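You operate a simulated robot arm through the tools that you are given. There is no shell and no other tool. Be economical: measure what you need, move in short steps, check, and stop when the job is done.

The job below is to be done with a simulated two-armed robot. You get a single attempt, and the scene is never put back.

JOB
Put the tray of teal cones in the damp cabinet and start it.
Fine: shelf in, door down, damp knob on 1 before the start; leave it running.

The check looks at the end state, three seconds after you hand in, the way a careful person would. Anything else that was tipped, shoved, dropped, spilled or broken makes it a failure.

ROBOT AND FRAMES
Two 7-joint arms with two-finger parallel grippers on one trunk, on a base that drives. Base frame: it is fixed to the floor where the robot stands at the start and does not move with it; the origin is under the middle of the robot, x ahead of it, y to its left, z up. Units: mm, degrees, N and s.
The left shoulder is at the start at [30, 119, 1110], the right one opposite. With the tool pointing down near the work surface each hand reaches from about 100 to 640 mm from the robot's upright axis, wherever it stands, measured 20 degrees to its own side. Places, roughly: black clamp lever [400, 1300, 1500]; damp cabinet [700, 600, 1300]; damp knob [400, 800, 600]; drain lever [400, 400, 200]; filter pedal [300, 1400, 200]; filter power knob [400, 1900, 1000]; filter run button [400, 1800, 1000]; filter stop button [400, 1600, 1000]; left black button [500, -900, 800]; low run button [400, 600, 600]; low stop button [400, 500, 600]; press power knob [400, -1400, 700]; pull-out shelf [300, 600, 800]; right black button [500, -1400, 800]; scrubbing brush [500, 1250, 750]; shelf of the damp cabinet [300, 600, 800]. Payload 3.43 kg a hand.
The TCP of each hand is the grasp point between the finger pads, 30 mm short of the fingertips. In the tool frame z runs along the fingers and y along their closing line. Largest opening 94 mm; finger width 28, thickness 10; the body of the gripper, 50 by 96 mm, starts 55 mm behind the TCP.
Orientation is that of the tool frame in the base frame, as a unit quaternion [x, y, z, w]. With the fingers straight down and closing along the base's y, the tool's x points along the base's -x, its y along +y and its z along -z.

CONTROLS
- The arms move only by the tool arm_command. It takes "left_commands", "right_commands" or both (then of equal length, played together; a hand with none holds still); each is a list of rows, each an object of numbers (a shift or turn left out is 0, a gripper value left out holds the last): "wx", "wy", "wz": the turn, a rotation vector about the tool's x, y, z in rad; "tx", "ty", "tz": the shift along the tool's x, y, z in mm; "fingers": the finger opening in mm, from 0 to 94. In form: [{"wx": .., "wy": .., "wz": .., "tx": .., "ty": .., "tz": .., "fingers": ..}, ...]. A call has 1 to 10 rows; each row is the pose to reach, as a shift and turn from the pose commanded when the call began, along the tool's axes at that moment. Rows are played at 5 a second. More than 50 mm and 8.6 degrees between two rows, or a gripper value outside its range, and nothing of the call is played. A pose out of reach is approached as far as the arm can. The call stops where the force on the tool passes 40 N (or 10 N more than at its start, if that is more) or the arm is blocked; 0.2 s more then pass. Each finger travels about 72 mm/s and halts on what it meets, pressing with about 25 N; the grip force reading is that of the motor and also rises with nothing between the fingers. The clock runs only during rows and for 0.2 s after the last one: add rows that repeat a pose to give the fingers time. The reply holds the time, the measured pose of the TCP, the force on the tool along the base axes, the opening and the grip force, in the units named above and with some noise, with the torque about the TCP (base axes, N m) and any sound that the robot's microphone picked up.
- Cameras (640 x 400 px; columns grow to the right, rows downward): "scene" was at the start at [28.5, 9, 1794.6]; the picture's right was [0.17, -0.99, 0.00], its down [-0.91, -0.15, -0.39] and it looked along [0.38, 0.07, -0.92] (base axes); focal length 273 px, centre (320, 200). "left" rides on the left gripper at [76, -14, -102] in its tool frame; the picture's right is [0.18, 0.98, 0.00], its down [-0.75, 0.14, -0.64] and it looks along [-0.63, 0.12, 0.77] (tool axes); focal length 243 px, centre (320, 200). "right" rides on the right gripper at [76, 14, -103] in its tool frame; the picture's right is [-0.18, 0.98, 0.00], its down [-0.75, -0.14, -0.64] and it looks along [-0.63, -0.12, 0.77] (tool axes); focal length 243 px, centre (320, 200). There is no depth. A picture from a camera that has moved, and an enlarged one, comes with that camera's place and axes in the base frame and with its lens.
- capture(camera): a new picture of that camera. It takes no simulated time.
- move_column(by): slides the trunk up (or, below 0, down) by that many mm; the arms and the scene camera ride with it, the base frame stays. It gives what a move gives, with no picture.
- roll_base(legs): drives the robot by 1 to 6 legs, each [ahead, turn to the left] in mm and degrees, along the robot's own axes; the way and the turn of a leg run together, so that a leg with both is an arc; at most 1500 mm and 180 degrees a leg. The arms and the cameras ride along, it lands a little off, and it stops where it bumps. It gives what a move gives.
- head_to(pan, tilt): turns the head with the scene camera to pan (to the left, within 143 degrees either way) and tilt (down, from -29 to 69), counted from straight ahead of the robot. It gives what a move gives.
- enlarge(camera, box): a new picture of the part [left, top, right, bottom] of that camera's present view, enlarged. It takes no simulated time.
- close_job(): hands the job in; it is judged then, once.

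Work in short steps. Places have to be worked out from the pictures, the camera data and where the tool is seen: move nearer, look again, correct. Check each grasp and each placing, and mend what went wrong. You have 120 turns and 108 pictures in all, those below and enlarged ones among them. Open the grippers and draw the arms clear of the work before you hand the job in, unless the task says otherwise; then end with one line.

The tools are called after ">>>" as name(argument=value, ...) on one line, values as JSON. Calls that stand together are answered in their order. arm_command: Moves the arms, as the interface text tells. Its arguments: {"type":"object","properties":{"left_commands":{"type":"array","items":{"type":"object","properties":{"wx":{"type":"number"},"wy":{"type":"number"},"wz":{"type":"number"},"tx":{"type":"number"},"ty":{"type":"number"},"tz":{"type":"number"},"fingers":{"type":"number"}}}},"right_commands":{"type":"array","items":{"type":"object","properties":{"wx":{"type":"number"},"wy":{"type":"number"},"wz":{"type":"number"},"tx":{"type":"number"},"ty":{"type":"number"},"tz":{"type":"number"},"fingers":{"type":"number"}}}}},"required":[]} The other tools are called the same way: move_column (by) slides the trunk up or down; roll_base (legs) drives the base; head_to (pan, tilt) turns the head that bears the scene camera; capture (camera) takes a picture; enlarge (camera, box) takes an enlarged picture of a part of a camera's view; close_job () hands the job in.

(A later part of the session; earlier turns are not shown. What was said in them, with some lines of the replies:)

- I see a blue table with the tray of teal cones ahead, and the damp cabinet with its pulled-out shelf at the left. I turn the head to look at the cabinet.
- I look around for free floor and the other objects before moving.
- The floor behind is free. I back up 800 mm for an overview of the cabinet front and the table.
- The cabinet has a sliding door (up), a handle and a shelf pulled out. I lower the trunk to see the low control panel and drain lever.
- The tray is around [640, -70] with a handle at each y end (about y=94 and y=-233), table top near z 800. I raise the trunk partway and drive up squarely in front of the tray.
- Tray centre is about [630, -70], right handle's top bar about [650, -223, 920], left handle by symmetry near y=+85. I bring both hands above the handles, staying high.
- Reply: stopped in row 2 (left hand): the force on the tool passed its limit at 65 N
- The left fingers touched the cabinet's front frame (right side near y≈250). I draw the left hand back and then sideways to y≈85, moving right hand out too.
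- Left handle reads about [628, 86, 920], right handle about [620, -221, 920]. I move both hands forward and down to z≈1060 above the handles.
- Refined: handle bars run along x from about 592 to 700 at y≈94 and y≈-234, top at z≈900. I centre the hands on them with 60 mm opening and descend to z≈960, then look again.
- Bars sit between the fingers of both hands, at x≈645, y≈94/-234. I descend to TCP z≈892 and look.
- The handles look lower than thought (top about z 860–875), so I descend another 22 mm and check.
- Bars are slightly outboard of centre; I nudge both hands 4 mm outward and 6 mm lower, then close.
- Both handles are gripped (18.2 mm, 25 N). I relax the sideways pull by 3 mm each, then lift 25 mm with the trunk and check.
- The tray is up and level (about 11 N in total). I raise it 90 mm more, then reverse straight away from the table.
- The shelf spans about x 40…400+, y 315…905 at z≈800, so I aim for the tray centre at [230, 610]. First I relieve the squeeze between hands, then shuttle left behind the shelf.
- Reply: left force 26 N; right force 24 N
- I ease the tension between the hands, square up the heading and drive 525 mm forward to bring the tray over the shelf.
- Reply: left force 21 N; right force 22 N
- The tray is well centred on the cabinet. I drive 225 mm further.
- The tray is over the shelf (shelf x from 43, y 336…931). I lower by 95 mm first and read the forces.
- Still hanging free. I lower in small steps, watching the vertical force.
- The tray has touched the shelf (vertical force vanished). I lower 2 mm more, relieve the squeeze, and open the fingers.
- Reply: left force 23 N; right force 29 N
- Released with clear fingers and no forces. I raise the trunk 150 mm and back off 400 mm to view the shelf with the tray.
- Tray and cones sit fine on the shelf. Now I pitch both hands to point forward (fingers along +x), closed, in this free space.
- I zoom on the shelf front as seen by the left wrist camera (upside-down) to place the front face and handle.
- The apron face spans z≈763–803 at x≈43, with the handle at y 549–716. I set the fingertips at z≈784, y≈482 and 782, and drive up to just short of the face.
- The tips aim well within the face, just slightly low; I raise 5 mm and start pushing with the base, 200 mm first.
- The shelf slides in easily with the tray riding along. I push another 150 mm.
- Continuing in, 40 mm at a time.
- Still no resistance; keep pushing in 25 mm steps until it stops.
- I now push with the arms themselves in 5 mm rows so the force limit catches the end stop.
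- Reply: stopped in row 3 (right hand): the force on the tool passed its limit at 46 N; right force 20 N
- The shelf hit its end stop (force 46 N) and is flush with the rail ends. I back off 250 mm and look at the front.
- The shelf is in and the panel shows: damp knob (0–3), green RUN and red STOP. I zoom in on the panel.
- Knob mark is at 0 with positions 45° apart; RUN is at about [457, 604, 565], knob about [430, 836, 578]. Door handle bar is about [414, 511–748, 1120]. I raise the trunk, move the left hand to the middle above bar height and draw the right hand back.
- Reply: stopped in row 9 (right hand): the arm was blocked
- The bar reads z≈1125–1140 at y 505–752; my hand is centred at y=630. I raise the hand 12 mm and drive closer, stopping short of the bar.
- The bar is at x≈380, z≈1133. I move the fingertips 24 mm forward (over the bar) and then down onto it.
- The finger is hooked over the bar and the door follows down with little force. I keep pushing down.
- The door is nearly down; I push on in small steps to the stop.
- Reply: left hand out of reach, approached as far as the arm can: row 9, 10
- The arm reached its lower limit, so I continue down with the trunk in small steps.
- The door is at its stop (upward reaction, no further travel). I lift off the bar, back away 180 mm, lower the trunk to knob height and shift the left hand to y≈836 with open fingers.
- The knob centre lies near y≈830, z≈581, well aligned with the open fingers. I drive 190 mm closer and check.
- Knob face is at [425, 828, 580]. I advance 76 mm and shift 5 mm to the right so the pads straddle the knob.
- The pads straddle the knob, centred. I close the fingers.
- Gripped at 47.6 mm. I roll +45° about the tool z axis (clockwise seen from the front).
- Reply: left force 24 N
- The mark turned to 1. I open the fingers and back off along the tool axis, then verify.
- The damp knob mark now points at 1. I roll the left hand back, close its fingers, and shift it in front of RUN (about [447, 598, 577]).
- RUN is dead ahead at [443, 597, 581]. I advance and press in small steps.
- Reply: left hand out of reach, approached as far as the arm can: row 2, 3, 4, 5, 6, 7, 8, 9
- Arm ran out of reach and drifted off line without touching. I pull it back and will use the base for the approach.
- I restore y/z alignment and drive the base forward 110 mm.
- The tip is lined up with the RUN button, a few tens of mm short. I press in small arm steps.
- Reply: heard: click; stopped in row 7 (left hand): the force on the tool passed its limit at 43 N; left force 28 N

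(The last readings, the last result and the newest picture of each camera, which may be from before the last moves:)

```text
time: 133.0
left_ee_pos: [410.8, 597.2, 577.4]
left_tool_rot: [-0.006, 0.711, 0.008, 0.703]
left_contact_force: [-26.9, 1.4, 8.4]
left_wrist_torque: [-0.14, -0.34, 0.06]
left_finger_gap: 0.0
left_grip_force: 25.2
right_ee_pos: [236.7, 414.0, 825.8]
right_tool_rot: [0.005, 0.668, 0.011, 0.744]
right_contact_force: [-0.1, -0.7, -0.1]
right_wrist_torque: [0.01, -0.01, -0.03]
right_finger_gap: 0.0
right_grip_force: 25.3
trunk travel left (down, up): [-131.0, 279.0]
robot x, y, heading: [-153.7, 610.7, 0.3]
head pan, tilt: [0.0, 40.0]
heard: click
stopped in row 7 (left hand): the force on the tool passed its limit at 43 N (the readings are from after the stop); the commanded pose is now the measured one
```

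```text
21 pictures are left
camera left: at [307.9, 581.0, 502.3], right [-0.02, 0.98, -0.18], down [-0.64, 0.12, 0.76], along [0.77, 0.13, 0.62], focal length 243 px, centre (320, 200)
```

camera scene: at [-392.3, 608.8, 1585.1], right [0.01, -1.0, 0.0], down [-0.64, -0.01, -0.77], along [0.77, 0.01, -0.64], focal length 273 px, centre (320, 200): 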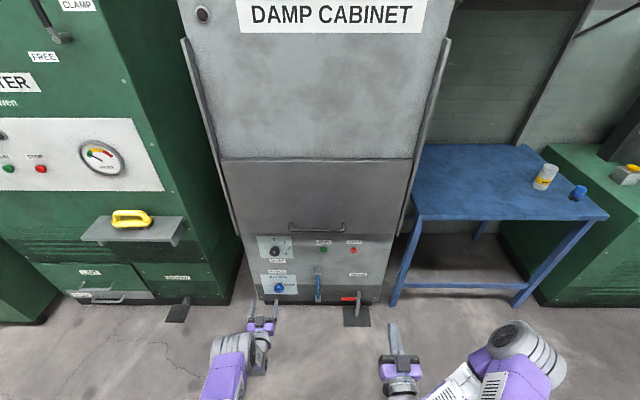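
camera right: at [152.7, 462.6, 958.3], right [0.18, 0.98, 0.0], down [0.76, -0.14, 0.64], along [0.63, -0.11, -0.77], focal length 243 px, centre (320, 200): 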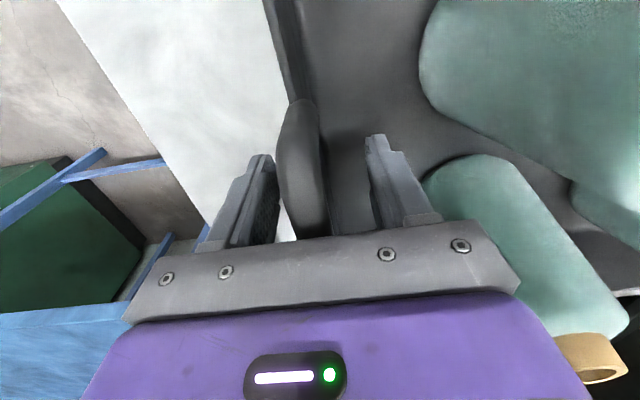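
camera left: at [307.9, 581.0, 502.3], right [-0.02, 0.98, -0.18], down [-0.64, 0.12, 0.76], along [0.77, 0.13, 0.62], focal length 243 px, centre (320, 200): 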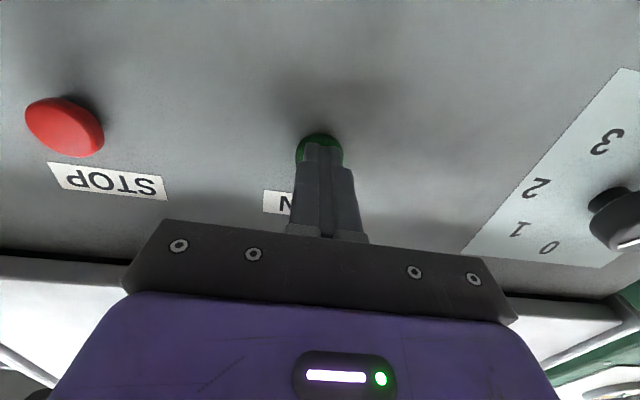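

A click was heard. I release and back away 300 mm, then look for signs of running.

>>> arm_command(left_commands=[{"tz": -20}, {"tz": -45}, {"tz": -60}, {"tz": -60}])

>>> roll_base(legs=[[-400, 0]])

>>> head_to(pan=0, tilt=25)

>>> capture(camera="scene")

>>> enlarge(camera="scene", box=[220, 180, 420, 320])

```text
time: 134.0
left_ee_pos: [354.0, 598.5, 578.1]
left_tool_rot: [-0.007, 0.71, 0.009, 0.704]
left_contact_force: [0.3, 0.6, -0.6]
left_wrist_torque: [0.0, 0.0, -0.02]
left_finger_gap: 0.0
left_grip_force: 25.2
right_ee_pos: [238.7, 414.3, 825.0]
right_tool_rot: [0.006, 0.669, 0.01, 0.743]
right_contact_force: [-1.7, -0.5, 0.0]
right_wrist_torque: [-0.01, -0.02, 0.01]
right_finger_gap: 0.1
right_grip_force: 24.9
trunk travel left (down, up): [-131.0, 279.0]
robot x, y, heading: [-155.7, 610.0, 0.6]
head pan, tilt: [0.0, 40.0]
```

```text
time: 136.5
left_ee_pos: [-47.2, 594.4, 579.0]
left_tool_rot: [-0.006, 0.71, 0.009, 0.704]
left_contact_force: [-0.1, -0.2, 0.2]
left_wrist_torque: [-0.04, -0.01, 0.01]
left_finger_gap: 0.2
left_grip_force: 25.3
right_ee_pos: [-161.5, 409.5, 826.3]
right_tool_rot: [0.006, 0.668, 0.01, 0.744]
right_contact_force: [-0.3, 0.5, -0.4]
right_wrist_torque: [0.04, -0.01, -0.02]
right_finger_gap: 0.0
right_grip_force: 24.7
trunk travel left (down, up): [-131.0, 279.0]
robot x, y, heading: [-555.2, 609.3, 0.4]
head pan, tilt: [0.0, 40.0]
```

```text
time: 137.3
left_ee_pos: [-46.4, 595.8, 578.8]
left_tool_rot: [-0.008, 0.71, 0.01, 0.704]
left_contact_force: [-0.1, -0.2, -0.4]
left_wrist_torque: [0.01, -0.01, 0.05]
left_finger_gap: 0.0
left_grip_force: 24.4
right_ee_pos: [-162.7, 410.8, 825.9]
right_tool_rot: [0.005, 0.669, 0.011, 0.743]
right_contact_force: [0.7, -0.7, 0.7]
right_wrist_torque: [0.0, -0.01, 0.01]
right_finger_gap: 0.2
right_grip_force: 25.0
trunk travel left (down, up): [-131.0, 279.0]
robot x, y, heading: [-553.0, 610.6, 0.5]
head pan, tilt: [0.0, 25.0]
```

```text
20 pictures are left
camera scene: at [-489.1, 608.1, 1608.4], right [0.01, -1.0, 0.0], down [-0.42, 0.0, -0.91], along [0.91, 0.01, -0.42], focal length 273 px, centre (320, 200)
```

scene: 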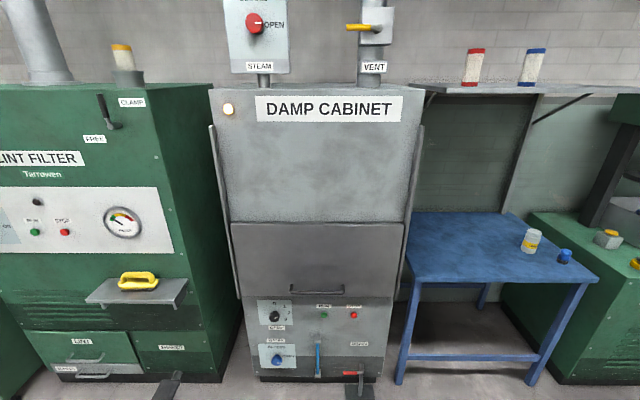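

```text
2.86 times, centred on (320, 250) of scene
camera zoom: at [-489.1, 608.1, 1608.4], right [0.01, -1.0, 0.0], down [-0.42, 0.0, -0.91], along [0.91, 0.01, -0.42], focal length 779 px, centre (320, 57)
```

zoom: 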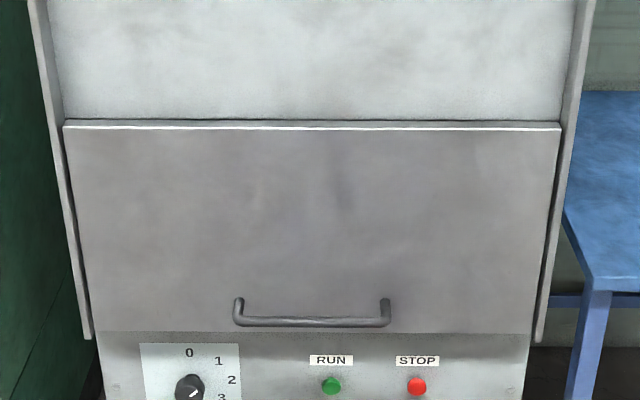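

The lamp at the cabinet's upper left looks lit now. I verify the lamp and knob closely.

>>> enlarge(camera="scene", box=[205, 90, 265, 130])

>>> enlarge(camera="scene", box=[245, 290, 385, 385])

```text
10.00 times, centred on (235, 110) of scene
camera zoom: at [-489.1, 608.1, 1608.4], right [0.01, -1.0, 0.0], down [-0.42, 0.0, -0.91], along [0.91, 0.01, -0.42], focal length 2727 px, centre (1170, 1100)
```

zoom: 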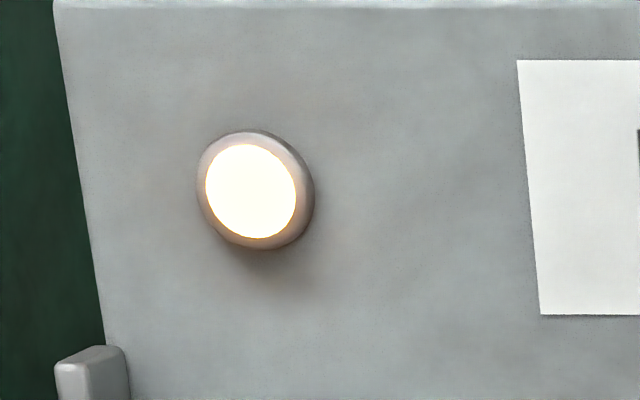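

```text
4.21 times, centred on (315, 338) of scene
camera zoom: at [-489.1, 608.1, 1608.4], right [0.01, -1.0, 0.0], down [-0.42, 0.0, -0.91], along [0.91, 0.01, -0.42], focal length 1148 px, centre (341, -379)
```

zoom: 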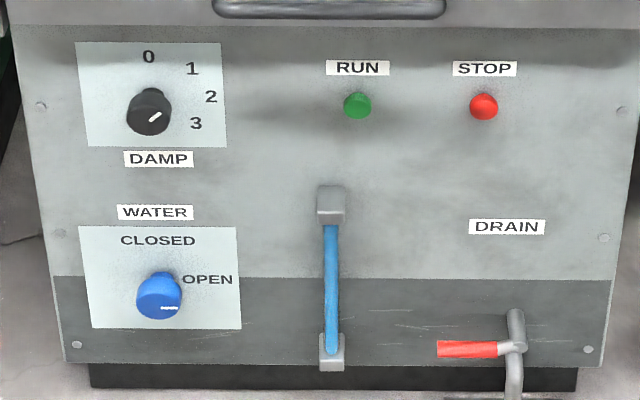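

The running lamp is lit, knob on 1, door down, shelf in. I open both grippers in free space and hand in.

>>> arm_command(left_commands=[{"fingers": 60}, {"fingers": 60}, {"fingers": 60}, {"fingers": 60}, {"fingers": 60}], right_commands=[{"fingers": 60}, {"fingers": 60}, {"fingers": 60}, {"fingers": 60}, {"fingers": 60}])

>>> enlarge(camera="scene", box=[200, 60, 440, 390])

```text
time: 138.5
left_ee_pos: [-45.7, 594.1, 577.6]
left_tool_rot: [-0.007, 0.711, 0.01, 0.704]
left_contact_force: [-0.7, 0.0, 0.2]
left_wrist_torque: [0.0, 0.01, -0.01]
left_finger_gap: 60.1
left_grip_force: 0.0
right_ee_pos: [-162.0, 411.2, 825.5]
right_tool_rot: [0.005, 0.669, 0.011, 0.743]
right_contact_force: [0.0, -1.4, 0.2]
right_wrist_torque: [0.01, -0.02, -0.03]
right_finger_gap: 60.3
right_grip_force: 0.0
trunk travel left (down, up): [-131.0, 279.0]
robot x, y, heading: [-551.9, 609.3, 0.7]
head pan, tilt: [0.0, 25.0]
```

```text
1.21 times, centred on (320, 225) of scene
camera zoom: at [-489.1, 608.0, 1608.4], right [0.01, -1.0, 0.0], down [-0.42, 0.0, -0.91], along [0.91, 0.01, -0.42], focal length 330 px, centre (320, 170)
```

zoom: 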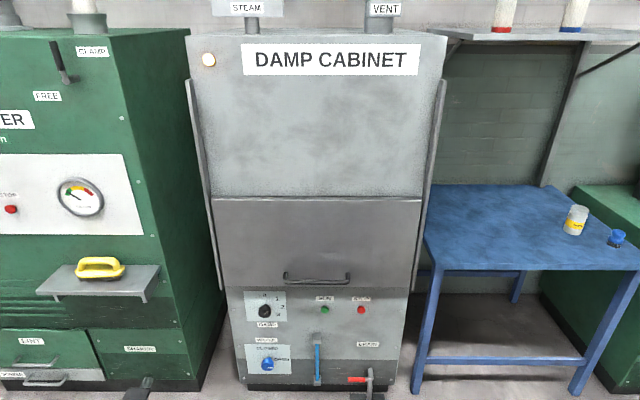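

Everything is in its end state and the arms are clear, so I hand in.

>>> close_job()

```text
The job is handed in.
```

The tray of teal cones is in the damp cabinet, with the shelf in, the door down and the damp knob on 1, and the cabinet is running with its lamp lit. The left fingers bumped the cabinet's front frame once early on (65 N); I saw nothing moved or damaged.
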